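You operate a simulated robot arm through the tools that you are given. There is no shell and no other tool. Be economical: measure what you need, move in short steps, check, and stop when the job is done.

You are at the controls of a simulated two-armed robot. One attempt, no reset.

JOB
Open the bottom drawer, put the round tin in the inside of the bottom drawer and shut the drawer again. Then put two of the large yellow caps from the back of the blue table on the top of the leak test table. Then put the white bottle on the left end of the blue table away on the shelf under the sink table. Then fetch the small meter from the shelf of the stock table and set it in the steel drip tray. Then switch the brake lever off. Then pull the top drawer open. Keep to this order. Set down upright: large yellow cap, white bottle, small meter. The brake lever goes to its stop.

It is judged by the outcome, as a careful person would: the job done as asked, and still so three seconds after it is handed in. It fails if anything else is knocked over, pushed out of place, dropped, spilled or broken. Lids that push on must go on centred and level and be pressed home; caps that screw on are set level and turned clockwise until they are tight.

ROBOT AND FRAMES
Two 7-joint arms with fingered hands on one trunk, on a base that drives. Base frame: it is fixed to the floor where the robot stands at the start and does not move with it; the origin is under the middle of the robot, x ahead of it, y to its left, z up. Units: mm, rad, N and s.
The left shoulder is at the start at [51, 152, 1147], the right one opposite. With the tool pointing down near the work surface each hand reaches from about 100 to 560 mm from the robot's upright axis, wherever it stands, measured 20 degrees to its own side. Places, roughly: bottom drawer [7600, 0, 400]; brake lever [3500, -200, 700]; inside of the bottom drawer [7700, 0, 300]; large yellow cap (3x6x3 cm) [5000, 900, 900]; round tin (9x9x3 cm) [4400, 900, 900]; shelf under the sink table [7300, 2700, 300]; small meter [6000, 1250, 500]; steel drip tray (35x22x5 cm) [4900, 3000, 900]; top drawer [7600, 0, 700]; top of the leak test table (44x16 cm) [4260, 3080, 860]; white bottle [5250, 1000, 1000]. Payload 3.8 kg a hand.
Tool frame (each hand has its own): the origin (TCP) lies between the finger pads and is the grasp point; the fingertips stand 30 mm ahead of it; z points along the fingers, y is the line along which they close. Largest opening 104 mm; the body of the gripper starts 35 mm behind the TCP. The gripper is a hand of 5 fingers: y runs from the thumb to the fingers, the wrist lies at [-15, -104, -178] in the tool frame.
Orientation is told as [roll, pitch, yaw] about the base's x, y, z axes, in that order, counted from this pose: with the fingers straight down and the wrist toward the robot, the tool's x, y and z point along [0, 1, 0], [1, 0, 0] and [0, 0, -1] of the base frame.

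CONTROLS
- The arms move only by the tool play_rows. It takes "left_rows", "right_rows" or both (then of equal length, played together; a hand with none holds still); each is a list of rows, each a list of 6 numbers: the shift along the base's x, y, z in units of 500 mm (1.0 is 500 mm), then the turn, a rotation vector about the base's x, y, z in units of 120 degrees (1.0 is 120 degrees). In form: [[dx, dy, dz, wx, wy, wz], ...]. A call has 1 to 12 rows; each row is the pose to reach, as a shift and turn from the pose commanded when the call began. A call with a number of a shift or a turn outside -1 to 1 is refused whole. Rows are played at 5 a second. More than 50 mm and 0.15 rad between two rows, and nothing of the call is played. A pose out of reach is approached as far as the arm can. The call stops where the force on the tool passes 40 N (or 10 N more than at its start, if that is more) or the arm is blocked; 0.2 s more then pass. In this call time passes only in rows, and 0.2 s behind the last. It gives the time, the measured TCP pose, the force on the tool (base axes), the opening and the grip force at its end, in the units of the frame above (readings bear some noise), with the torque about the TCP (base axes, N m) and any sound that the robot's microphone picked up.
- Cameras (640 x 400 px; columns grow to the right, rows downward): "scene" is now at [155.8, -3.7, 1300.5]; the picture's right is [-0.03, -1.00, 0.00], its down [-0.53, 0.01, -0.85] and it looks along [0.85, -0.03, -0.53] (base axes); focal length 283 px, centre (320, 200). "left" rides on the left gripper at [-80, -78, -141] in its tool frame; the picture's right is [-0.78, -0.30, 0.56], its down [0.53, -0.78, 0.33] and it looks along [0.33, 0.56, 0.76] (tool axes); focal length 247 px, centre (320, 200). "right" rides on the right gripper at [80, -78, -141] in its tool frame; the picture's right is [-0.78, 0.30, -0.56], its down [-0.54, -0.78, 0.33] and it looks along [-0.33, 0.56, 0.76] (tool axes); focal length 247 px, centre (320, 200). There is no depth. A picture from a camera that has moved, and an enlarged one, comes with that camera's place and axes in the base frame and with its lens.
- get_image(camera): a new picture of that camera. The clock stands still meanwhile.
- move_column(by): slides the trunk up (or, below 0, down) by that many mm; the arms and the scene camera ride with it, the base frame stays. It gives what a move gives, with no picture.
- base_move(legs): drives the robot by 1 to 6 legs, each [ahead, left, turn to the left] in mm, mm and rad, along the robot's own axes; the way and the turn of a leg run together, so that a leg with both is an arc; at most 1500 mm and 3.142 rad a leg. The arms and the cameras ride along, it lands a little off, and it stops where it bumps. It gives what a move gives.
- move_fingers(index, middle, ring, little, thumb_bend, thumb_turn, hand): sets how far each is bent, from 0 (flat) to 100 (curled in); at 30 the hand is open as for a grip, at 70 the pads meet at the TCP. One left out holds its place. A second passes; each finger stops where it meets its share of the squeeze, and holds until it gets a number again. It is the only way to open and close the hand. It gives what a move gives, with no picture; readings hold the bend of each and the force on index, middle, ring, little, thumb and palm. thumb_turn goes from beside the hand (0) to across from the fingers (100), as for a grip.
- aim_head(pan, tilt): turns the head with the scene camera to pan (to the left, within 1.396 rad either way) and tilt (down, from -0.506 to 1.204), counted from straight ahead of the robot. It gives what a move gives.
- inspect(camera, box): a new picture of the part [left, top, right, bottom] of that camera's present view, enlarged. The clock stands still meanwhile.
- hand_in(): hands the job in; it is judged then, once.

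Work in short steps. Places have to be worked out from the pictures, the camera data and where the tool is seen: move nearer, look again, correct. Check each grasp and each placing, and mend what went wrong. You have 207 turns and 202 pictures in all, those below and enlarged ones among them. Open the grippers and draw the arms clear of the work before you hand the job in, unless the task says otherwise.

The tools are called as name(argument=value, ...) on one line, values as JSON. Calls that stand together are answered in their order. play_rows: Moves the arms, as the interface text tells. Its arguments: {"type":"object","properties":{"left_rows":{"type":"array","items":{"type":"array","items":{"type":"number"}}},"right_rows":{"type":"array","items":{"type":"array","items":{"type":"number"}}}},"required":[]} The other tools are called the same way: move_column (by) slides the trunk up or down; move_fingers (index, middle, ring, little, thumb_bend, thumb_turn, hand) moves the fingers one by one; base_move (legs) drives the base; aim_head (pan, tilt) turns the head that bears the scene camera; get_image (camera) takes a picture; inspect (camera, box) takes an enlarged picture of a part of a camera's view; hand_in () hands the job in.

At the start:

```text
time: 0.0
left_position: [557.0, 214.2, 640.5]
left_orientation: [0.0, 0.0, -0.001]
left_contact_force: [0.3, 0.1, 0.1]
left_wrist_torque: [-0.01, -0.02, 0.0]
left_gripper_width: 103.5
left_grasp_force: 0.1
left_shape: jaw
left_bend: [30.0, 30.0, 30.0, 30.0, 30.0, 98.0]
left_finger forces: [0.1, 0.0, 0.0, 0.0, 0.0, 0.0]
right_position: [559.9, -202.1, 606.1]
right_orientation: [-0.002, -0.001, 0.001]
right_contact_force: [0.3, -0.1, 0.0]
right_wrist_torque: [0.0, -0.01, -0.03]
right_gripper_width: 104.1
right_grasp_force: 0.0
right_shape: jaw
right_bend: [30.0, 30.0, 30.0, 30.0, 30.0, 98.0]
right_finger forces: [0.1, 0.0, 0.0, 0.0, 0.0, 0.1]
trunk travel left (down, up): [-225.0, 231.0]
robot x, y, heading: [0.2, 3.2, -0.003]
head pan, tilt: [-0.035, 0.421]
```

scene: 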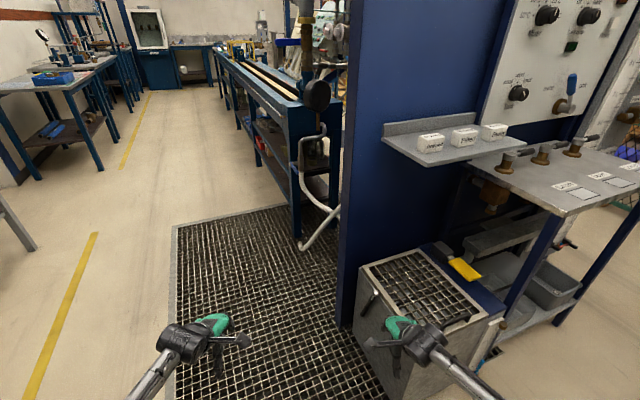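
right: 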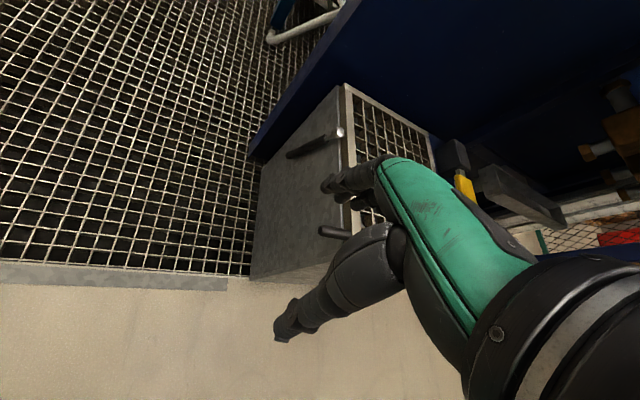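
left: 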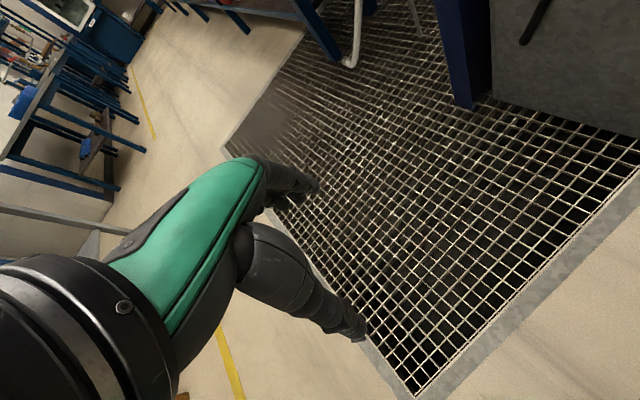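

I start by looking ahead with a level head to see the layout.

aim_head(pan=0.3, tilt=0.15)

get_image(camera="scene")

inspect(camera="scene", box=[160, 80, 480, 280])

```text
time: 0.8
left_position: [557.1, 214.3, 641.5]
left_orientation: [0.001, 0.0, 0.001]
left_contact_force: [1.0, 0.1, 0.5]
left_wrist_torque: [0.0, 0.01, 0.01]
left_gripper_width: 103.6
left_grasp_force: 0.0
left_shape: jaw
left_bend: [30.0, 30.0, 30.0, 30.0, 30.0, 98.0]
left_finger forces: [0.0, 0.0, 0.0, 0.0, 0.1, 0.0]
right_position: [559.7, -203.2, 606.9]
right_orientation: [0.0, 0.0, 0.001]
right_contact_force: [0.1, -0.3, 0.1]
right_wrist_torque: [0.0, -0.01, 0.02]
right_gripper_width: 103.5
right_grasp_force: 0.0
right_shape: jaw
right_bend: [30.0, 30.0, 30.0, 30.0, 30.0, 98.0]
right_finger forces: [0.0, 0.0, 0.0, 0.0, 0.0, 0.0]
trunk travel left (down, up): [-225.0, 231.0]
robot x, y, heading: [0.2, -0.3, -0.002]
head pan, tilt: [0.3, 0.15]
```

```text
198 pictures are left
camera scene: at [155.7, 26.9, 1325.9], right [0.29, -0.96, -0.04], down [-0.28, -0.04, -0.96], along [0.91, 0.29, -0.28], focal length 283 px, centre (320, 200)
```

scene: 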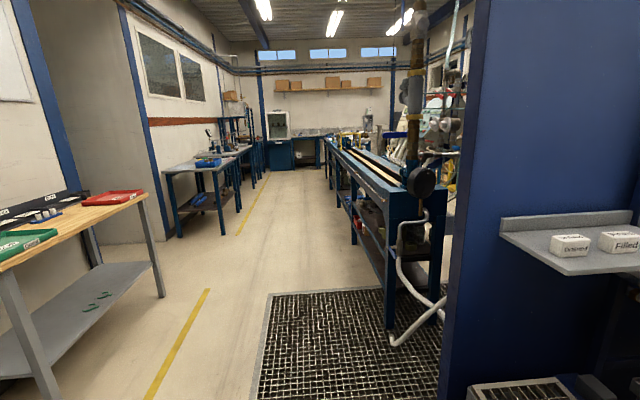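

```text
2.00 times, centred on (320, 180) of scene
camera zoom: at [155.7, 26.9, 1325.9], right [0.29, -0.96, -0.04], down [-0.28, -0.04, -0.96], along [0.91, 0.29, -0.28], focal length 566 px, centre (320, 240)
```

zoom: 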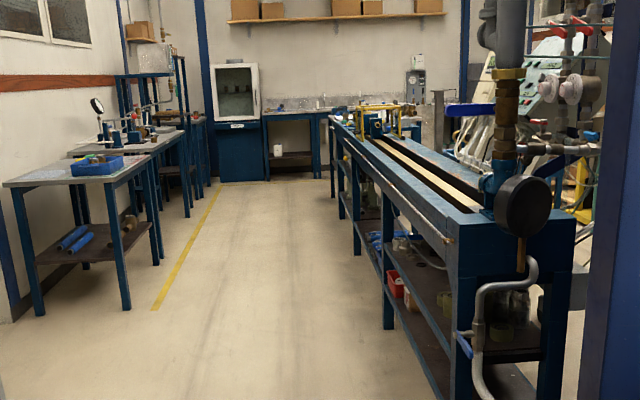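

The long blue bench runs diagonally, about 0.37 rad to my left, with its front left corner near (1750, 90). I drive up the aisle beside it, then look toward the tin.

base_move(legs=[[0, 0, 0.45], [1500, 0, 0], [0, 0, -0.08], [1300, 0, 0]])

aim_head(pan=-0.4, tilt=0.2)

get_image(camera="scene")

```text
time: 16.4
left_position: [3059.3, 1512.2, 641.7]
left_orientation: [0.001, 0.001, 0.345]
left_contact_force: [0.4, 0.5, -0.1]
left_wrist_torque: [-0.03, 0.01, 0.0]
left_gripper_width: 103.8
left_grasp_force: 0.1
left_shape: jaw
left_bend: [30.0, 30.0, 30.0, 30.0, 30.0, 98.0]
left_finger forces: [0.0, 0.0, 0.1, 0.0, 0.0, 0.0]
right_position: [3203.3, 1122.2, 606.8]
right_orientation: [0.0, 0.001, 0.349]
right_contact_force: [-1.0, 0.7, -1.1]
right_wrist_torque: [0.01, -0.03, 0.01]
right_gripper_width: 103.7
right_grasp_force: 0.0
right_shape: jaw
right_bend: [30.0, 30.0, 30.0, 30.0, 30.0, 98.0]
right_finger forces: [0.1, 0.1, 0.0, 0.0, 0.0, 0.2]
trunk travel left (down, up): [-225.0, 231.0]
robot x, y, heading: [2609.8, 1120.4, 0.348]
head pan, tilt: [0.3, 0.15]
```

```text
time: 17.4
left_position: [3060.1, 1512.5, 640.9]
left_orientation: [-0.001, 0.0, 0.347]
left_contact_force: [-0.9, 0.8, -0.7]
left_wrist_torque: [0.0, 0.01, 0.02]
left_gripper_width: 103.9
left_grasp_force: 0.0
left_shape: jaw
left_bend: [30.0, 30.0, 30.0, 30.0, 30.0, 98.0]
left_finger forces: [0.0, 0.0, 0.1, 0.0, 0.0, 0.0]
right_position: [3203.4, 1121.9, 607.4]
right_orientation: [0.0, 0.001, 0.347]
right_contact_force: [-0.5, 0.3, 0.0]
right_wrist_torque: [0.02, 0.0, 0.02]
right_gripper_width: 103.8
right_grasp_force: 0.0
right_shape: jaw
right_bend: [30.0, 30.0, 30.0, 30.0, 30.0, 98.0]
right_finger forces: [0.0, 0.0, 0.0, 0.0, 0.0, 0.0]
trunk travel left (down, up): [-225.0, 231.0]
robot x, y, heading: [2609.0, 1122.2, 0.346]
head pan, tilt: [-0.4, 0.201]
```

```text
196 pictures are left
camera scene: at [2763.4, 1139.2, 1321.7], right [-0.05, -1.0, 0.05], down [-0.33, -0.04, -0.94], along [0.94, -0.06, -0.32], focal length 283 px, centre (320, 200)
```

scene: 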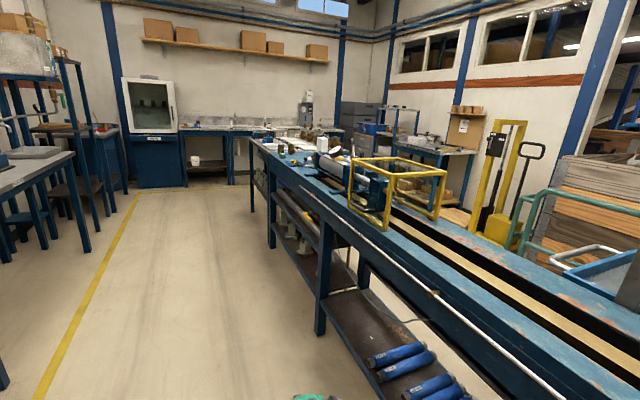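

Now the bench is clear. I enlarge the far end for the tin, caps, bottle and drawers.

inspect(camera="scene", box=[240, 90, 400, 190])

inspect(camera="scene", box=[0, 60, 240, 210])

aim_head(pan=-1.2, tilt=0.2)

get_image(camera="scene")

```text
4.00 times, centred on (320, 140) of scene
camera zoom: at [2763.4, 1139.2, 1321.7], right [-0.05, -1.0, 0.05], down [-0.33, -0.04, -0.94], along [0.94, -0.06, -0.32], focal length 1133 px, centre (320, 440)
```

zoom: 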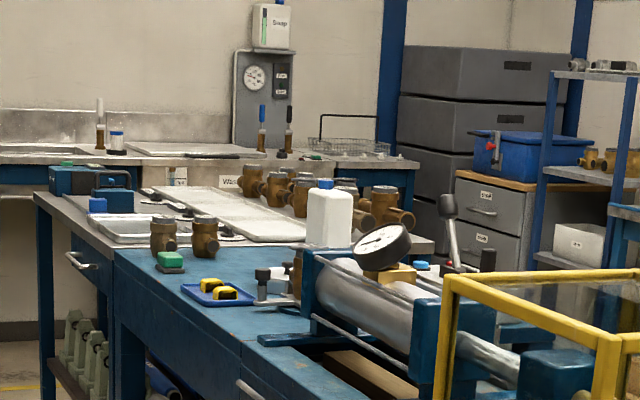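

```text
2.67 times, centred on (120, 135) of scene
camera zoom: at [2763.4, 1139.2, 1321.7], right [-0.05, -1.0, 0.05], down [-0.33, -0.04, -0.94], along [0.94, -0.06, -0.32], focal length 755 px, centre (853, 373)
```

zoom: 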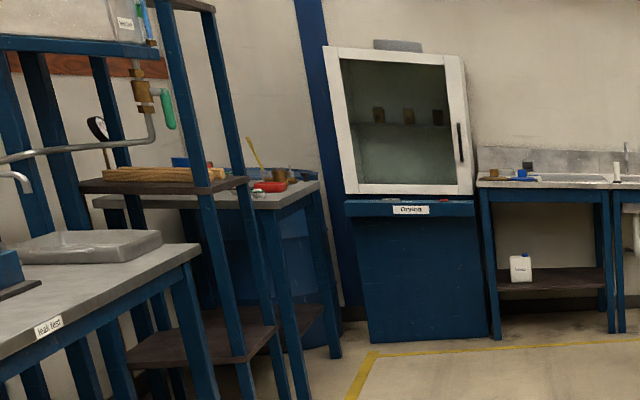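

```text
time: 18.6
left_position: [3058.3, 1512.3, 642.5]
left_orientation: [0.0, 0.001, 0.345]
left_contact_force: [0.0, -0.1, -0.5]
left_wrist_torque: [-0.01, 0.0, -0.01]
left_gripper_width: 103.6
left_grasp_force: 0.0
left_shape: jaw
left_bend: [30.0, 30.0, 30.0, 30.0, 30.0, 98.0]
left_finger forces: [0.1, 0.0, 0.1, 0.1, 0.0, 0.1]
right_position: [3203.6, 1121.2, 606.8]
right_orientation: [-0.001, 0.0, 0.345]
right_contact_force: [0.1, 0.5, -0.9]
right_wrist_torque: [0.02, 0.03, -0.04]
right_gripper_width: 103.8
right_grasp_force: 0.0
right_shape: jaw
right_bend: [30.0, 30.0, 30.0, 30.0, 30.0, 98.0]
right_finger forces: [0.0, 0.0, 0.1, 0.1, 0.0, 0.0]
trunk travel left (down, up): [-225.0, 231.0]
robot x, y, heading: [2611.0, 1123.7, 0.351]
head pan, tilt: [-1.201, 0.201]
```

```text
193 pictures are left
camera scene: at [2732.0, 1074.1, 1329.1], right [-0.75, -0.65, 0.13], down [-0.26, 0.1, -0.96], along [0.61, -0.75, -0.25], focal length 283 px, centre (320, 200)
```

scene: 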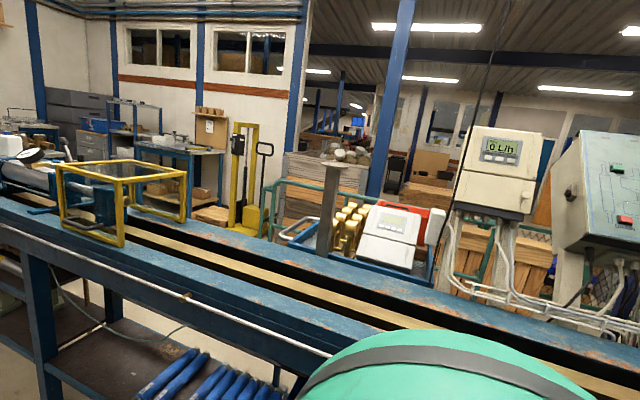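

The drawer cabinet (tan top) is behind the bench's far end. I drive further along the aisle and look at the table from nearer.

base_move(legs=[[1400, 0, 0.0]])

aim_head(pan=-0.7, tilt=0.4)

get_image(camera="scene")

```text
time: 25.5
left_position: [4361.0, 2000.2, 639.5]
left_orientation: [0.001, 0.0, 0.358]
left_contact_force: [1.0, 0.2, 0.2]
left_wrist_torque: [-0.01, 0.02, -0.04]
left_gripper_width: 104.1
left_grasp_force: 0.0
left_shape: jaw
left_bend: [30.0, 30.0, 30.0, 30.0, 30.0, 98.0]
left_finger forces: [0.0, 0.0, 0.1, 0.1, 0.0, 0.1]
right_position: [4512.4, 1611.8, 606.8]
right_orientation: [-0.001, -0.002, 0.359]
right_contact_force: [0.6, 0.1, -0.3]
right_wrist_torque: [0.0, -0.01, 0.04]
right_gripper_width: 103.6
right_grasp_force: 0.0
right_shape: jaw
right_bend: [30.0, 30.0, 30.0, 30.0, 30.0, 98.0]
right_finger forces: [0.0, 0.0, 0.0, 0.0, 0.0, 0.0]
trunk travel left (down, up): [-225.0, 231.0]
robot x, y, heading: [3913.5, 1602.5, 0.361]
head pan, tilt: [-1.201, 0.201]
```

```text
time: 26.4
left_position: [4360.9, 1999.9, 641.1]
left_orientation: [0.0, 0.001, 0.363]
left_contact_force: [-0.4, 0.3, 0.0]
left_wrist_torque: [0.02, 0.01, 0.03]
left_gripper_width: 103.5
left_grasp_force: 0.1
left_shape: jaw
left_bend: [30.0, 30.0, 30.0, 30.0, 30.0, 98.0]
left_finger forces: [0.0, 0.1, 0.1, 0.1, 0.0, 0.0]
right_position: [4510.8, 1611.0, 607.2]
right_orientation: [0.0, 0.001, 0.361]
right_contact_force: [-0.8, 1.1, -1.0]
right_wrist_torque: [0.02, -0.03, 0.02]
right_gripper_width: 103.9
right_grasp_force: 0.1
right_shape: jaw
right_bend: [30.0, 30.0, 30.0, 30.0, 30.0, 98.0]
right_finger forces: [0.0, 0.1, 0.1, 0.0, 0.0, 0.0]
trunk travel left (down, up): [-225.0, 231.0]
robot x, y, heading: [3916.7, 1604.1, 0.359]
head pan, tilt: [-0.7, 0.4]
```

```text
192 pictures are left
camera scene: at [4062.5, 1595.1, 1305.5], right [-0.33, -0.94, 0.09], down [-0.49, 0.09, -0.87], along [0.81, -0.33, -0.48], focal length 283 px, centre (320, 200)
```

scene: 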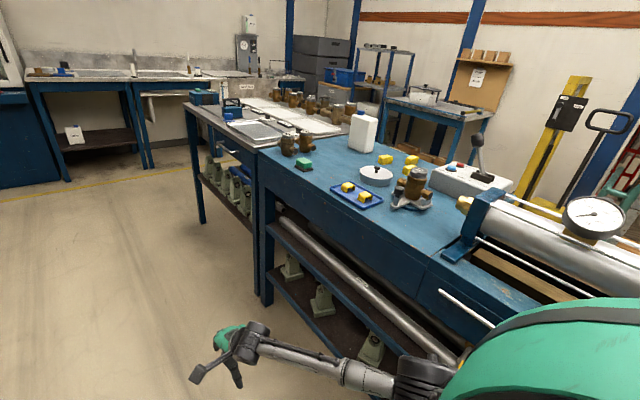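

The table end is visible: bottle, yellow caps, a round white tin. I enlarge it.

inspect(camera="scene", box=[280, 100, 440, 220])

inspect(camera="scene", box=[180, 20, 500, 220])

```text
3.33 times, centred on (360, 160) of scene
camera zoom: at [4062.5, 1595.1, 1305.5], right [-0.33, -0.94, 0.09], down [-0.49, 0.09, -0.87], along [0.81, -0.33, -0.48], focal length 944 px, centre (187, 333)
```

zoom: 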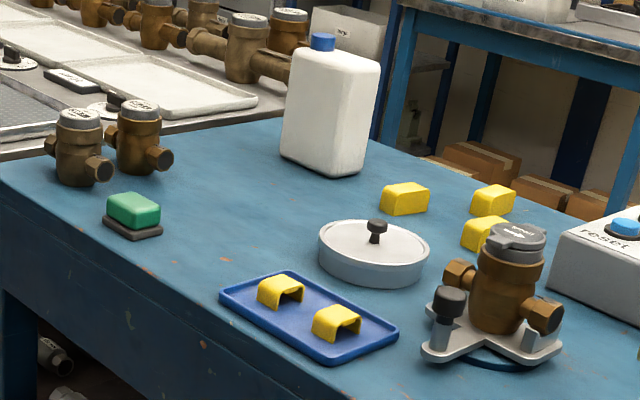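

```text
2.00 times, centred on (340, 120) of scene
camera zoom: at [4062.5, 1595.1, 1305.5], right [-0.33, -0.94, 0.09], down [-0.49, 0.09, -0.87], along [0.81, -0.33, -0.48], focal length 566 px, centre (280, 360)
```

zoom: 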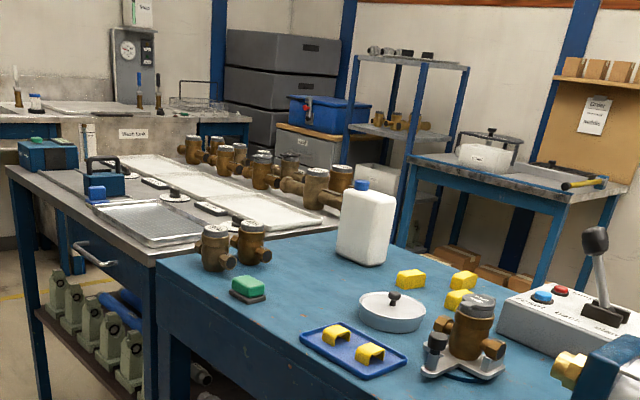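

The lidded dish on the table measures ~127 mm wide, so it isn't the 9 cm tin, which should be near (4400, 900) by the clamped cylinder. I pan right to look there.

aim_head(pan=-1.3, tilt=0.5)

get_image(camera="scene")

```text
time: 27.4
left_position: [4360.8, 2000.7, 641.2]
left_orientation: [0.0, 0.002, 0.361]
left_contact_force: [0.9, -0.2, -0.5]
left_wrist_torque: [0.01, 0.01, -0.01]
left_gripper_width: 103.7
left_grasp_force: 0.1
left_shape: jaw
left_bend: [30.0, 30.0, 30.0, 30.0, 30.0, 98.0]
left_finger forces: [0.0, 0.0, 0.0, 0.0, 0.0, 0.0]
right_position: [4511.2, 1612.5, 605.7]
right_orientation: [0.002, 0.0, 0.361]
right_contact_force: [0.3, -0.2, 0.5]
right_wrist_torque: [0.03, -0.01, 0.05]
right_gripper_width: 103.7
right_grasp_force: 0.0
right_shape: jaw
right_bend: [30.0, 30.0, 30.0, 30.0, 30.0, 98.0]
right_finger forces: [0.0, 0.0, 0.1, 0.1, 0.1, 0.0]
trunk travel left (down, up): [-225.0, 231.0]
robot x, y, heading: [3917.9, 1602.4, 0.36]
head pan, tilt: [-1.3, 0.499]
```

```text
189 pictures are left
camera scene: at [4028.1, 1552.3, 1303.0], right [-0.8, -0.59, 0.14], down [-0.4, 0.34, -0.85], along [0.45, -0.73, -0.51], focal length 283 px, centre (320, 200)
```

scene: 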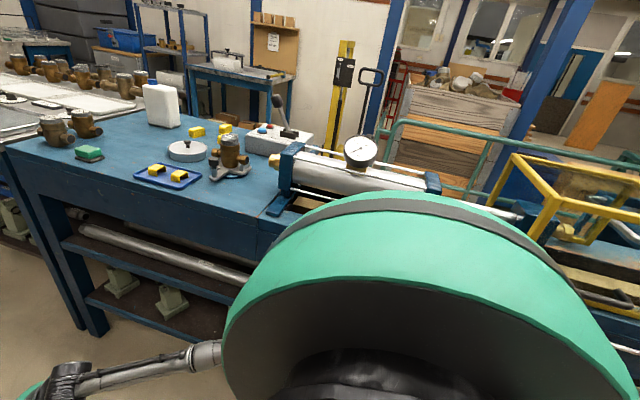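

The shoulder blocks the view. I draw both hands back and up (250 back, 300 up) so I can turn to face the bench safely, and raise the trunk.

play_rows(left_rows=[[-0.047, -0.018, 0.06, 0, 0, 0], [-0.094, -0.035, 0.12, 0, 0, 0], [-0.14, -0.053, 0.18, 0, 0, 0], [-0.187, -0.07, 0.24, 0, 0, 0], [-0.234, -0.088, 0.3, 0, 0, 0], [-0.281, -0.106, 0.36, 0, 0, 0], [-0.328, -0.123, 0.42, 0, 0, 0], [-0.374, -0.141, 0.48, 0, 0, 0], [-0.421, -0.158, 0.54, 0, 0, 0], [-0.468, -0.176, 0.6, 0, 0, 0]], right_rows=[[-0.047, -0.018, 0.06, 0, 0, 0], [-0.094, -0.035, 0.12, 0, 0, 0], [-0.14, -0.053, 0.18, 0, 0, 0], [-0.187, -0.07, 0.24, 0, 0, 0], [-0.234, -0.088, 0.3, 0, 0, 0], [-0.281, -0.106, 0.36, 0, 0, 0], [-0.328, -0.123, 0.42, 0, 0, 0], [-0.374, -0.141, 0.48, 0, 0, 0], [-0.421, -0.158, 0.54, 0, 0, 0], [-0.468, -0.176, 0.6, 0, 0, 0]])

move_column(by=200)

base_move(legs=[[400, 0, 0], [0, 0, -1.57]])

aim_head(pan=0, tilt=0.6)

get_image(camera="scene")

```text
time: 29.6
left_position: [4216.7, 1950.1, 932.6]
left_orientation: [0.0, 0.005, 0.361]
left_contact_force: [-0.4, 0.5, -0.1]
left_wrist_torque: [0.0, 0.02, 0.05]
left_gripper_width: 103.8
left_grasp_force: 0.1
left_shape: jaw
left_bend: [30.0, 30.0, 30.0, 30.0, 30.0, 98.0]
left_finger forces: [0.0, 0.0, 0.0, 0.1, 0.0, 0.0]
left hand out of reach, approached as far as the arm can: row 8, 9, 10
right_position: [4348.4, 1554.0, 871.6]
right_orientation: [-0.002, 0.002, 0.361]
right_contact_force: [0.2, -0.7, -0.4]
right_wrist_torque: [0.01, 0.01, 0.01]
right_gripper_width: 103.7
right_grasp_force: 0.0
right_shape: jaw
right_bend: [30.0, 30.0, 30.0, 30.0, 30.0, 98.0]
right_finger forces: [0.1, 0.0, 0.1, 0.0, 0.1, 0.1]
right hand out of reach, approached as far as the arm can: row 8, 9, 10
trunk travel left (down, up): [-225.0, 231.0]
robot x, y, heading: [3915.4, 1602.8, 0.359]
head pan, tilt: [-1.3, 0.499]
```

```text
time: 31.8
left_position: [4218.0, 1953.2, 1132.1]
left_orientation: [-0.001, 0.001, 0.361]
left_contact_force: [0.4, -0.4, 0.0]
left_wrist_torque: [-0.02, -0.01, -0.03]
left_gripper_width: 103.7
left_grasp_force: 0.0
left_shape: jaw
left_bend: [30.0, 30.0, 30.0, 30.0, 30.0, 98.0]
left_finger forces: [0.0, 0.0, 0.0, 0.0, 0.0, 0.0]
right_position: [4349.3, 1552.7, 1071.6]
right_orientation: [0.0, 0.002, 0.361]
right_contact_force: [0.3, 0.1, 0.7]
right_wrist_torque: [-0.03, -0.01, -0.01]
right_gripper_width: 104.0
right_grasp_force: 0.1
right_shape: jaw
right_bend: [30.0, 30.0, 30.0, 30.0, 30.0, 98.0]
right_finger forces: [0.1, 0.0, 0.1, 0.0, 0.1, 0.0]
trunk travel left (down, up): [-425.0, 31.0]
robot x, y, heading: [3917.0, 1605.3, 0.362]
head pan, tilt: [-1.3, 0.499]
```

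```text
time: 38.1
left_position: [4640.4, 1448.5, 1132.4]
left_orientation: [0.0, 0.0, -1.199]
left_contact_force: [1.0, -0.2, -0.4]
left_wrist_torque: [-0.03, -0.02, 0.0]
left_gripper_width: 104.2
left_grasp_force: 0.0
left_shape: jaw
left_bend: [30.0, 30.0, 30.0, 30.0, 30.0, 98.0]
left_finger forces: [0.1, 0.0, 0.0, 0.0, 0.0, 0.0]
right_position: [4242.5, 1312.3, 1070.8]
right_orientation: [0.0, 0.001, -1.2]
right_contact_force: [-0.3, -0.3, -1.1]
right_wrist_torque: [0.06, 0.01, 0.0]
right_gripper_width: 103.8
right_grasp_force: 0.1
right_shape: jaw
right_bend: [30.0, 30.0, 30.0, 30.0, 30.0, 98.0]
right_finger forces: [0.0, 0.0, 0.0, 0.0, 0.0, 0.0]
trunk travel left (down, up): [-425.0, 31.0]
robot x, y, heading: [4288.0, 1747.5, -1.199]
head pan, tilt: [-1.3, 0.499]
```

```text
time: 39.6
left_position: [4640.2, 1447.8, 1132.3]
left_orientation: [0.0, 0.0, -1.199]
left_contact_force: [-0.2, -0.5, -0.8]
left_wrist_torque: [-0.01, 0.01, 0.0]
left_gripper_width: 103.9
left_grasp_force: 0.1
left_shape: jaw
left_bend: [30.0, 30.0, 30.0, 30.0, 30.0, 98.0]
left_finger forces: [0.0, 0.1, 0.1, 0.0, 0.1, 0.0]
right_position: [4241.7, 1312.1, 1071.2]
right_orientation: [0.001, -0.001, -1.2]
right_contact_force: [0.3, -0.3, -0.4]
right_wrist_torque: [0.01, 0.02, 0.01]
right_gripper_width: 103.7
right_grasp_force: 0.1
right_shape: jaw
right_bend: [30.0, 30.0, 30.0, 30.0, 30.0, 98.0]
right_finger forces: [0.0, 0.1, 0.0, 0.1, 0.0, 0.1]
trunk travel left (down, up): [-425.0, 31.0]
robot x, y, heading: [4290.6, 1744.8, -1.192]
head pan, tilt: [0.0, 0.6]
```

```text
188 pictures are left
camera scene: at [4320.6, 1662.0, 1505.9], right [-0.93, -0.36, 0.0], down [-0.21, 0.53, -0.82], along [0.3, -0.77, -0.57], focal length 283 px, centre (320, 200)
```

scene: 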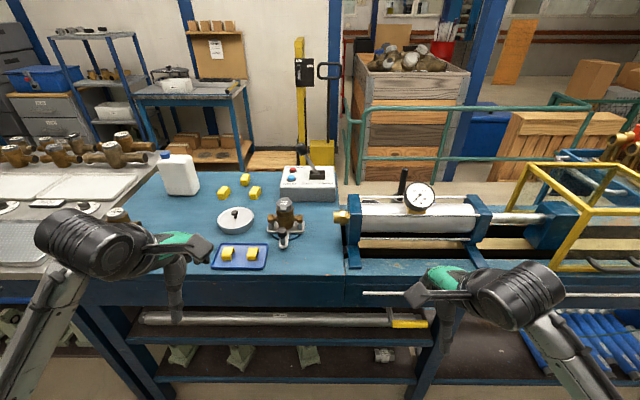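

Now facing the bench. I enlarge the region around the cylinder where the tin should be.

inspect(camera="scene", box=[320, 150, 480, 250])

inspect(camera="scene", box=[140, 140, 340, 280])

inspect(camera="scene", box=[440, 120, 640, 300])

inspect(camera="scene", box=[0, 20, 260, 190])

```text
4.00 times, centred on (400, 200) of scene
camera zoom: at [4320.6, 1662.0, 1505.9], right [-0.93, -0.36, 0.0], down [-0.21, 0.53, -0.82], along [0.3, -0.77, -0.57], focal length 1133 px, centre (0, 200)
```

zoom: 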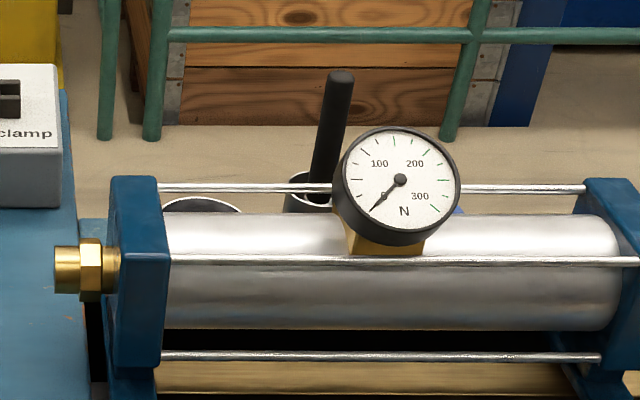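

```text
2.86 times, centred on (240, 210) of scene
camera zoom: at [4320.6, 1662.0, 1505.9], right [-0.93, -0.36, 0.0], down [-0.21, 0.53, -0.82], along [0.3, -0.77, -0.57], focal length 809 px, centre (549, 171)
```

zoom: 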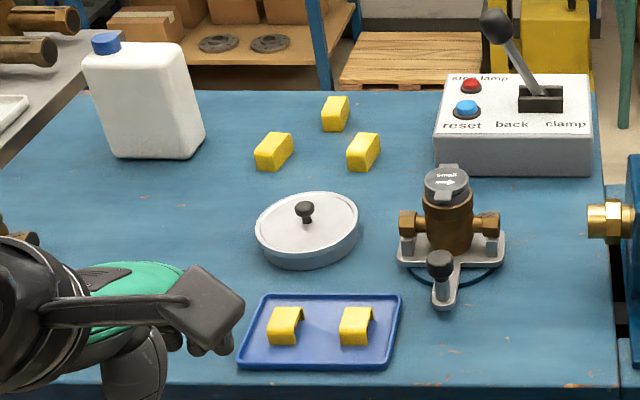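

```text
2.22 times, centred on (540, 210) of scene
camera zoom: at [4320.6, 1662.0, 1505.9], right [-0.93, -0.36, 0.0], down [-0.21, 0.53, -0.82], along [0.3, -0.77, -0.57], focal length 629 px, centre (-169, 178)
```

zoom: 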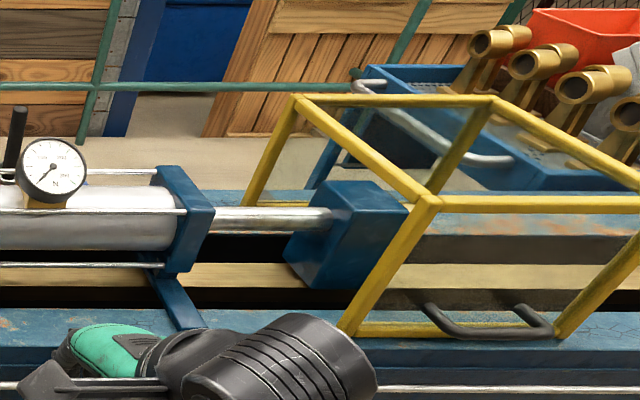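

```text
2.35 times, centred on (130, 105) of scene
camera zoom: at [4320.6, 1662.0, 1505.9], right [-0.93, -0.36, 0.0], down [-0.21, 0.53, -0.82], along [0.3, -0.77, -0.57], focal length 666 px, centre (767, 424)
```

zoom: 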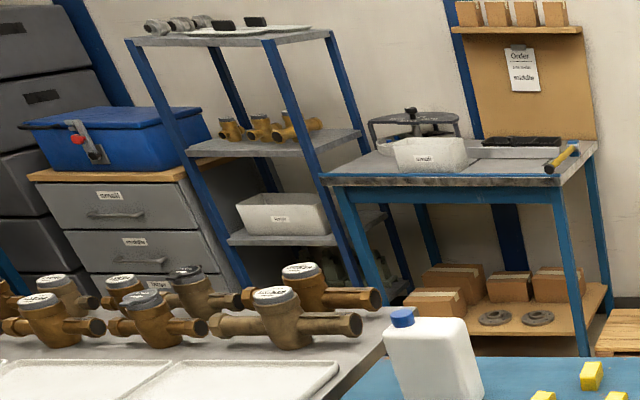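

The tin appears behind the cylinder at about (4460, 810), on the back strip of the bench – better reached from behind. I drive round the far end of the stock table, first to the end of the aisle.

base_move(legs=[[0, 0, 1.56], [1400, 0, 0], [800, 0, 0], [0, 0, -1.57]])

aim_head(pan=0, tilt=0.4)

get_image(camera="scene")

aim_head(pan=0.9, tilt=0.4)

get_image(camera="scene")

```text
time: 58.1
left_position: [6681.3, 2267.6, 1132.4]
left_orientation: [-0.001, 0.0, -1.187]
left_contact_force: [0.5, 0.3, 0.8]
left_wrist_torque: [0.01, 0.04, -0.01]
left_gripper_width: 103.9
left_grasp_force: 0.0
left_shape: jaw
left_bend: [30.0, 30.0, 30.0, 30.0, 30.0, 98.0]
left_finger forces: [0.1, 0.0, 0.1, 0.1, 0.0, 0.0]
right_position: [6284.1, 2127.4, 1071.6]
right_orientation: [0.0, -0.002, -1.187]
right_contact_force: [0.7, -0.3, 1.6]
right_wrist_torque: [0.01, 0.01, 0.01]
right_gripper_width: 103.8
right_grasp_force: 0.0
right_shape: jaw
right_bend: [30.0, 30.0, 30.0, 30.0, 30.0, 98.0]
right_finger forces: [0.0, 0.0, 0.1, 0.0, 0.0, 0.0]
trunk travel left (down, up): [-425.0, 31.0]
robot x, y, heading: [6325.1, 2561.8, -1.192]
head pan, tilt: [0.0, 0.6]
```

```text
time: 58.8
left_position: [6681.5, 2268.8, 1131.3]
left_orientation: [0.001, -0.001, -1.19]
left_contact_force: [0.4, -0.7, 0.5]
left_wrist_torque: [-0.03, 0.02, 0.0]
left_gripper_width: 103.9
left_grasp_force: 0.0
left_shape: jaw
left_bend: [30.0, 30.0, 30.0, 30.0, 30.0, 98.0]
left_finger forces: [0.1, 0.0, 0.0, 0.0, 0.0, 0.0]
right_position: [6285.5, 2127.1, 1070.7]
right_orientation: [0.001, 0.001, -1.186]
right_contact_force: [-0.5, 0.3, -0.4]
right_wrist_torque: [0.02, 0.02, 0.01]
right_gripper_width: 103.8
right_grasp_force: 0.2
right_shape: jaw
right_bend: [30.0, 30.0, 30.0, 30.0, 30.0, 98.0]
right_finger forces: [0.0, 0.1, 0.0, 0.0, 0.1, 0.0]
trunk travel left (down, up): [-425.0, 31.0]
robot x, y, heading: [6325.2, 2563.3, -1.191]
head pan, tilt: [0.0, 0.4]
```

```text
183 pictures are left
camera scene: at [6361.2, 2474.3, 1524.0], right [-0.93, -0.37, 0.0], down [-0.15, 0.36, -0.92], along [0.34, -0.85, -0.39], focal length 283 px, centre (320, 200)
```

scene: 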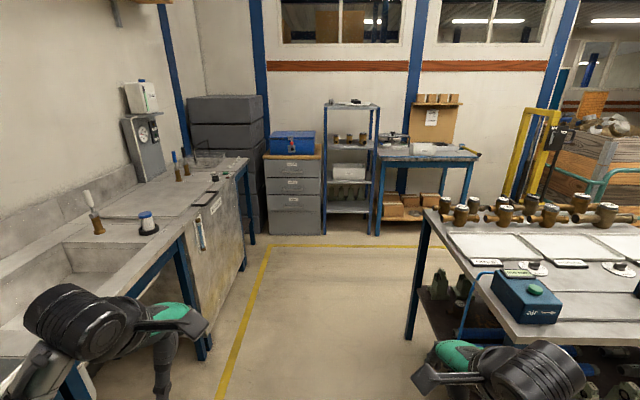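

```text
time: 60.0
left_position: [6681.2, 2267.8, 1131.7]
left_orientation: [0.002, -0.001, -1.188]
left_contact_force: [-0.4, 0.6, 0.5]
left_wrist_torque: [-0.01, -0.02, -0.01]
left_gripper_width: 104.1
left_grasp_force: 0.1
left_shape: jaw
left_bend: [30.0, 30.0, 30.0, 30.0, 30.0, 98.0]
left_finger forces: [0.0, 0.0, 0.0, 0.0, 0.0, 0.0]
right_position: [6284.9, 2126.4, 1071.0]
right_orientation: [0.002, 0.0, -1.187]
right_contact_force: [0.0, 0.4, -0.7]
right_wrist_torque: [-0.01, 0.02, -0.02]
right_gripper_width: 103.8
right_grasp_force: 0.0
right_shape: jaw
right_bend: [30.0, 30.0, 30.0, 30.0, 30.0, 98.0]
right_finger forces: [0.1, 0.0, 0.0, 0.1, 0.0, 0.0]
trunk travel left (down, up): [-425.0, 31.0]
robot x, y, heading: [6326.8, 2560.2, -1.188]
head pan, tilt: [0.901, 0.4]
```

```text
182 pictures are left
camera scene: at [6415.4, 2533.9, 1524.2], right [-0.28, -0.96, 0.0], down [-0.37, 0.11, -0.92], along [0.88, -0.26, -0.39], focal length 283 px, centre (320, 200)
```

scene: 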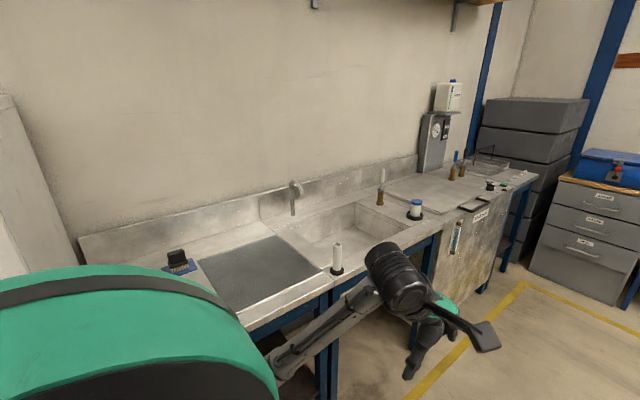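

The cabinet stands at the corridor's end at about (7580, 140). I check how large my base is by looking down, and raise nothing else yet.

aim_head(pan=0, tilt=1.2)

get_image(camera="scene")

```text
time: 61.2
left_position: [6680.8, 2269.1, 1132.8]
left_orientation: [0.0, -0.001, -1.19]
left_contact_force: [0.5, -0.2, -0.8]
left_wrist_torque: [-0.01, 0.02, -0.05]
left_gripper_width: 103.8
left_grasp_force: 0.2
left_shape: jaw
left_bend: [30.0, 30.0, 30.0, 30.0, 30.0, 98.0]
left_finger forces: [0.0, 0.0, 0.0, 0.0, 0.1, 0.0]
right_position: [6284.5, 2126.8, 1071.4]
right_orientation: [0.0, 0.0, -1.187]
right_contact_force: [0.3, -0.5, 0.3]
right_wrist_torque: [0.01, 0.02, 0.01]
right_gripper_width: 103.8
right_grasp_force: 0.1
right_shape: jaw
right_bend: [30.0, 30.0, 30.0, 30.0, 30.0, 98.0]
right_finger forces: [0.0, 0.0, 0.1, 0.1, 0.0, 0.0]
trunk travel left (down, up): [-425.0, 31.0]
robot x, y, heading: [6323.7, 2561.6, -1.191]
head pan, tilt: [0.0, 1.201]
```

```text
181 pictures are left
camera scene: at [6347.4, 2508.6, 1461.4], right [-0.93, -0.37, 0.0], down [-0.35, 0.87, -0.36], along [0.13, -0.33, -0.93], focal length 283 px, centre (320, 200)
```

scene: 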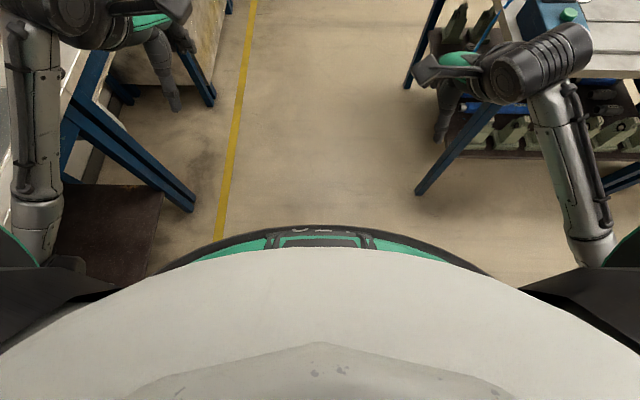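

Base extent is unclear; I'll approach gently. I drive down the corridor and turn behind the tables, then look before going along the back.

base_move(legs=[[1000, 0, 0], [900, 0, 0], [0, 0, -1.56]])

aim_head(pan=0, tilt=0.45)

get_image(camera="scene")

```text
time: 74.4
left_position: [6712.0, 475.8, 1132.4]
left_orientation: [-0.002, 0.0, -2.761]
left_contact_force: [-0.3, -0.4, 0.1]
left_wrist_torque: [-0.02, -0.01, -0.01]
left_gripper_width: 103.8
left_grasp_force: 0.1
left_shape: jaw
left_bend: [30.0, 30.0, 30.0, 30.0, 30.0, 98.0]
left_finger forces: [0.0, 0.0, 0.0, 0.0, 0.0, 0.0]
right_position: [6572.9, 873.1, 1071.2]
right_orientation: [0.0, -0.002, -2.763]
right_contact_force: [-0.4, -0.1, 0.2]
right_wrist_torque: [-0.03, -0.04, 0.0]
right_gripper_width: 103.8
right_grasp_force: 0.1
right_shape: jaw
right_bend: [30.0, 30.0, 30.0, 30.0, 30.0, 98.0]
right_finger forces: [0.0, 0.0, 0.0, 0.0, 0.0, 0.0]
trunk travel left (down, up): [-425.0, 31.0]
robot x, y, heading: [7009.1, 828.6, -2.762]
head pan, tilt: [0.0, 1.201]
```

```text
time: 75.5
left_position: [6711.2, 475.6, 1133.2]
left_orientation: [-0.001, 0.002, -2.762]
left_contact_force: [0.2, 0.5, -0.3]
left_wrist_torque: [0.02, -0.03, 0.01]
left_gripper_width: 103.9
left_grasp_force: 0.0
left_shape: jaw
left_bend: [30.0, 30.0, 30.0, 30.0, 30.0, 98.0]
left_finger forces: [0.0, 0.0, 0.0, 0.0, 0.1, 0.0]
right_position: [6572.0, 872.8, 1071.1]
right_orientation: [-0.002, 0.001, -2.762]
right_contact_force: [-0.2, 0.2, 0.7]
right_wrist_torque: [-0.03, 0.03, -0.01]
right_gripper_width: 103.7
right_grasp_force: 0.1
right_shape: jaw
right_bend: [30.0, 30.0, 30.0, 30.0, 30.0, 98.0]
right_finger forces: [0.0, 0.1, 0.0, 0.0, 0.1, 0.0]
trunk travel left (down, up): [-425.0, 31.0]
robot x, y, heading: [7008.6, 828.2, -2.758]
head pan, tilt: [0.0, 0.45]
```

```text
180 pictures are left
camera scene: at [6919.7, 794.4, 1519.3], right [-0.37, 0.93, 0.0], down [0.41, 0.16, -0.9], along [-0.83, -0.33, -0.44], focal length 283 px, centre (320, 200)
```

scene: 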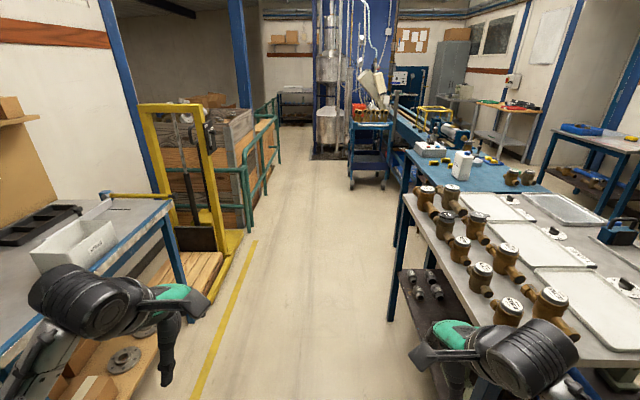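

Clear aisle behind the bench, with a trolley at its end and fittings on the stock table's shelf from this side. I drive along to the tin's station and turn to face the bench.

base_move(legs=[[1300, 0, 0], [1280, 0, 0], [0, 0, -1.57]])

get_image(camera="scene")

```text
time: 91.8
left_position: [4287.9, 136.1, 1132.0]
left_orientation: [-0.001, 0.001, 1.952]
left_contact_force: [-0.4, -0.4, 0.3]
left_wrist_torque: [0.01, 0.0, -0.03]
left_gripper_width: 104.1
left_grasp_force: 0.1
left_shape: jaw
left_bend: [30.0, 30.0, 30.0, 30.0, 30.0, 98.0]
left_finger forces: [0.0, 0.0, 0.1, 0.0, 0.0, 0.0]
right_position: [4685.1, 277.3, 1071.2]
right_orientation: [-0.001, -0.001, 1.952]
right_contact_force: [0.5, -0.3, -0.1]
right_wrist_torque: [0.01, -0.03, -0.02]
right_gripper_width: 103.9
right_grasp_force: 0.0
right_shape: jaw
right_bend: [30.0, 30.0, 30.0, 30.0, 30.0, 98.0]
right_finger forces: [0.0, 0.0, 0.0, 0.0, 0.0, 0.1]
trunk travel left (down, up): [-425.0, 31.0]
robot x, y, heading: [4642.3, -159.5, 1.954]
head pan, tilt: [0.0, 0.45]
```

```text
179 pictures are left
camera scene: at [4607.7, -71.4, 1519.4], right [0.93, 0.37, 0.0], down [0.16, -0.41, -0.9], along [-0.34, 0.83, -0.44], focal length 283 px, centre (320, 200)
```

scene: 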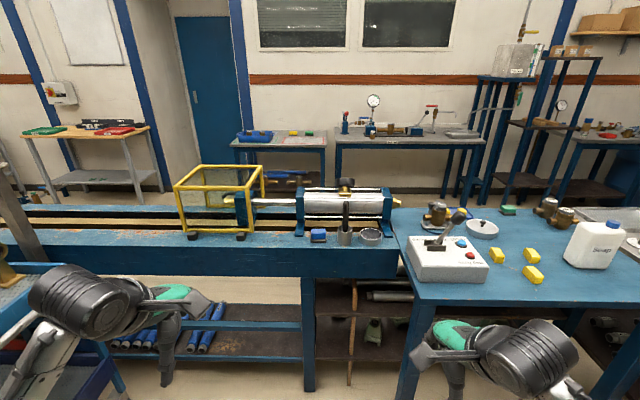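

The tin stands on the back rail next to the white cup, near (4432, 886). I drive 480 closer, keeping clear of the control box, and look with both cameras.

base_move(legs=[[480, 0, 0]])

aim_head(pan=-0.2, tilt=0.85)

get_image(camera="scene")

get_image(camera="right")

```text
time: 94.7
left_position: [4109.6, 577.6, 1133.4]
left_orientation: [0.0, 0.0, 1.956]
left_contact_force: [0.3, -0.3, -0.7]
left_wrist_torque: [-0.02, -0.04, -0.01]
left_gripper_width: 103.8
left_grasp_force: 0.1
left_shape: jaw
left_bend: [30.0, 30.0, 30.0, 30.0, 30.0, 98.0]
left_finger forces: [0.0, 0.0, 0.0, 0.0, 0.0, 0.1]
right_position: [4506.5, 719.7, 1071.7]
right_orientation: [-0.001, 0.002, 1.956]
right_contact_force: [0.0, 0.3, 0.0]
right_wrist_torque: [-0.01, 0.0, -0.01]
right_gripper_width: 103.6
right_grasp_force: 0.2
right_shape: jaw
right_bend: [30.0, 30.0, 30.0, 30.0, 30.0, 98.0]
right_finger forces: [0.1, 0.0, 0.0, 0.0, 0.1, 0.1]
trunk travel left (down, up): [-425.0, 31.0]
robot x, y, heading: [4465.9, 290.5, 1.956]
head pan, tilt: [0.0, 0.45]
```

```text
time: 95.5
left_position: [4108.6, 578.3, 1132.3]
left_orientation: [0.0, 0.002, 1.957]
left_contact_force: [0.0, 0.1, -0.7]
left_wrist_torque: [-0.03, 0.01, 0.0]
left_gripper_width: 104.1
left_grasp_force: 0.1
left_shape: jaw
left_bend: [30.0, 30.0, 30.0, 30.0, 30.0, 98.0]
left_finger forces: [0.0, 0.0, 0.0, 0.1, 0.1, 0.1]
right_position: [4504.8, 721.3, 1070.8]
right_orientation: [0.0, -0.001, 1.957]
right_contact_force: [0.2, 0.4, 0.7]
right_wrist_torque: [0.0, 0.01, -0.02]
right_gripper_width: 103.6
right_grasp_force: 0.1
right_shape: jaw
right_bend: [30.0, 30.0, 30.0, 30.0, 30.0, 98.0]
right_finger forces: [0.0, 0.0, 0.1, 0.0, 0.0, 0.0]
trunk travel left (down, up): [-425.0, 31.0]
robot x, y, heading: [4462.5, 284.2, 1.961]
head pan, tilt: [-0.201, 0.85]
```

```text
178 pictures are left
camera scene: at [4449.4, 363.0, 1485.0], right [0.98, 0.18, 0.0], down [0.14, -0.74, -0.66], along [-0.12, 0.65, -0.75], focal length 283 px, centre (320, 200)
```

scene: 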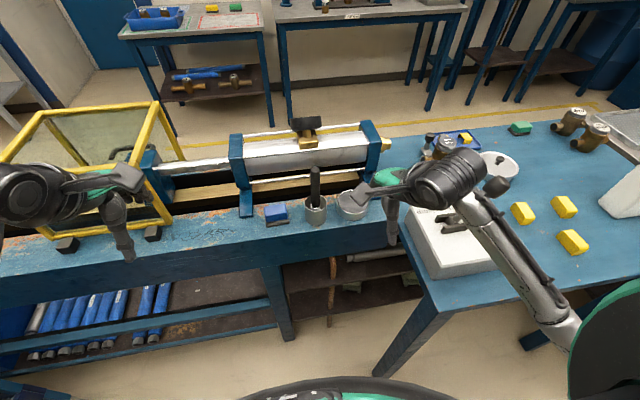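

```text
177 pictures are left
camera right: at [4459.8, 618.0, 1210.9], right [0.61, 0.57, 0.56], down [0.79, -0.52, -0.33], along [0.1, 0.64, -0.76], focal length 247 px, centre (320, 200)
```

right: 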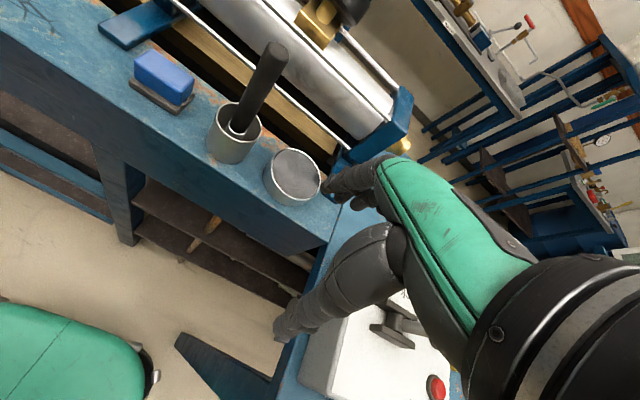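

Tin's top triangulates to (4445, 872, ~905), rail top ~875, the cup is ~30 mm to its left. I drive 70 closer and check the hand's pose before descending.

base_move(legs=[[70, 0, 0]])

move_fingers(hand="right", index=20, middle=20, ring=20, little=20, thumb_bend=20)

```text
time: 96.5
left_position: [4086.3, 637.4, 1134.6]
left_orientation: [0.0, -0.005, 1.954]
left_contact_force: [0.9, -0.6, -0.4]
left_wrist_torque: [0.08, 0.01, 0.01]
left_gripper_width: 104.1
left_grasp_force: 0.1
left_shape: jaw
left_bend: [30.0, 30.0, 30.0, 30.0, 30.0, 98.0]
left_finger forces: [0.0, 0.1, 0.1, 0.1, 0.1, 0.0]
right_position: [4480.9, 779.1, 1073.5]
right_orientation: [0.001, -0.004, 1.955]
right_contact_force: [0.9, -0.4, 0.6]
right_wrist_torque: [0.04, 0.01, -0.01]
right_gripper_width: 104.1
right_grasp_force: 0.0
right_shape: jaw
right_bend: [30.0, 30.0, 30.0, 30.0, 30.0, 98.0]
right_finger forces: [0.0, 0.0, 0.1, 0.1, 0.0, 0.0]
trunk travel left (down, up): [-425.0, 31.0]
robot x, y, heading: [4439.9, 348.5, 1.956]
head pan, tilt: [-0.201, 0.85]
```

```text
time: 97.5
left_position: [4083.7, 644.1, 1132.1]
left_orientation: [0.001, 0.0, 1.956]
left_contact_force: [-0.7, 0.3, -0.7]
left_wrist_torque: [-0.05, 0.01, -0.01]
left_gripper_width: 104.0
left_grasp_force: 0.0
left_shape: jaw
left_bend: [30.0, 30.0, 30.0, 30.0, 30.0, 98.0]
left_finger forces: [0.1, 0.1, 0.1, 0.0, 0.0, 0.1]
right_position: [4479.4, 785.4, 1070.7]
right_orientation: [-0.001, -0.002, 1.954]
right_contact_force: [0.1, -0.8, 0.4]
right_wrist_torque: [0.01, 0.01, -0.03]
right_gripper_width: 125.3
right_grasp_force: 0.1
right_shape: fingers
right_bend: [20.0, 20.0, 20.0, 20.0, 20.0, 98.0]
right_finger forces: [0.0, 0.0, 0.0, 0.1, 0.1, 0.1]
trunk travel left (down, up): [-425.0, 31.0]
robot x, y, heading: [4435.1, 350.7, 1.956]
head pan, tilt: [-0.201, 0.85]
```

Opening is now 125 mm. I move over the tin at z≈985 and look.

play_rows(right_rows=[[-0.02, 0.055, -0.05, 0, 0, 0], [-0.044, 0.115, -0.1, 0, 0, 0], [-0.068, 0.174, -0.17, 0, 0, 0]])

get_image(camera="right")

inspect(camera="scene", box=[240, 100, 480, 260])

```text
time: 98.3
left_position: [4083.9, 640.2, 1133.2]
left_orientation: [0.0, -0.002, 1.954]
left_contact_force: [0.0, 0.2, 0.0]
left_wrist_torque: [0.01, 0.03, 0.0]
left_gripper_width: 103.9
left_grasp_force: 0.1
left_shape: jaw
left_bend: [30.0, 30.0, 30.0, 30.0, 30.0, 98.0]
left_finger forces: [0.0, 0.0, 0.0, 0.0, 0.0, 0.0]
right_position: [4447.9, 868.9, 985.7]
right_orientation: [0.0, 0.002, 1.957]
right_contact_force: [1.4, -3.9, -1.8]
right_wrist_torque: [-0.12, -0.04, -0.02]
right_gripper_width: 124.7
right_grasp_force: 2.2
right_shape: fingers
right_bend: [20.0, 22.0, 21.0, 20.0, 20.0, 98.0]
right_finger forces: [0.2, 3.5, 0.4, 0.1, 0.1, 0.0]
trunk travel left (down, up): [-425.0, 31.0]
robot x, y, heading: [4436.7, 348.8, 1.959]
head pan, tilt: [-0.201, 0.85]
```

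```text
176 pictures are left
camera right: at [4401.1, 766.7, 1125.4], right [0.61, 0.57, 0.56], down [0.79, -0.52, -0.33], along [0.1, 0.64, -0.76], focal length 247 px, centre (320, 200)
```

right: 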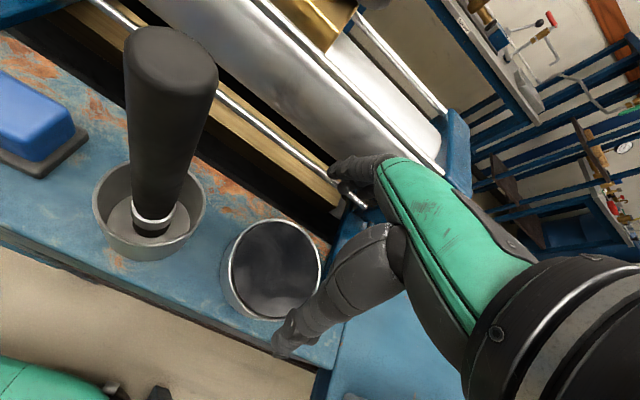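

```text
2.50 times, centred on (360, 180) of scene
camera zoom: at [4423.9, 424.8, 1485.2], right [0.98, 0.18, 0.0], down [0.14, -0.74, -0.66], along [-0.12, 0.65, -0.75], focal length 708 px, centre (220, 250)
```

zoom: 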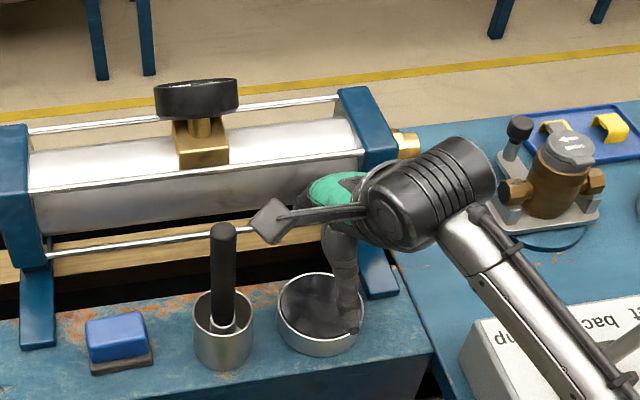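

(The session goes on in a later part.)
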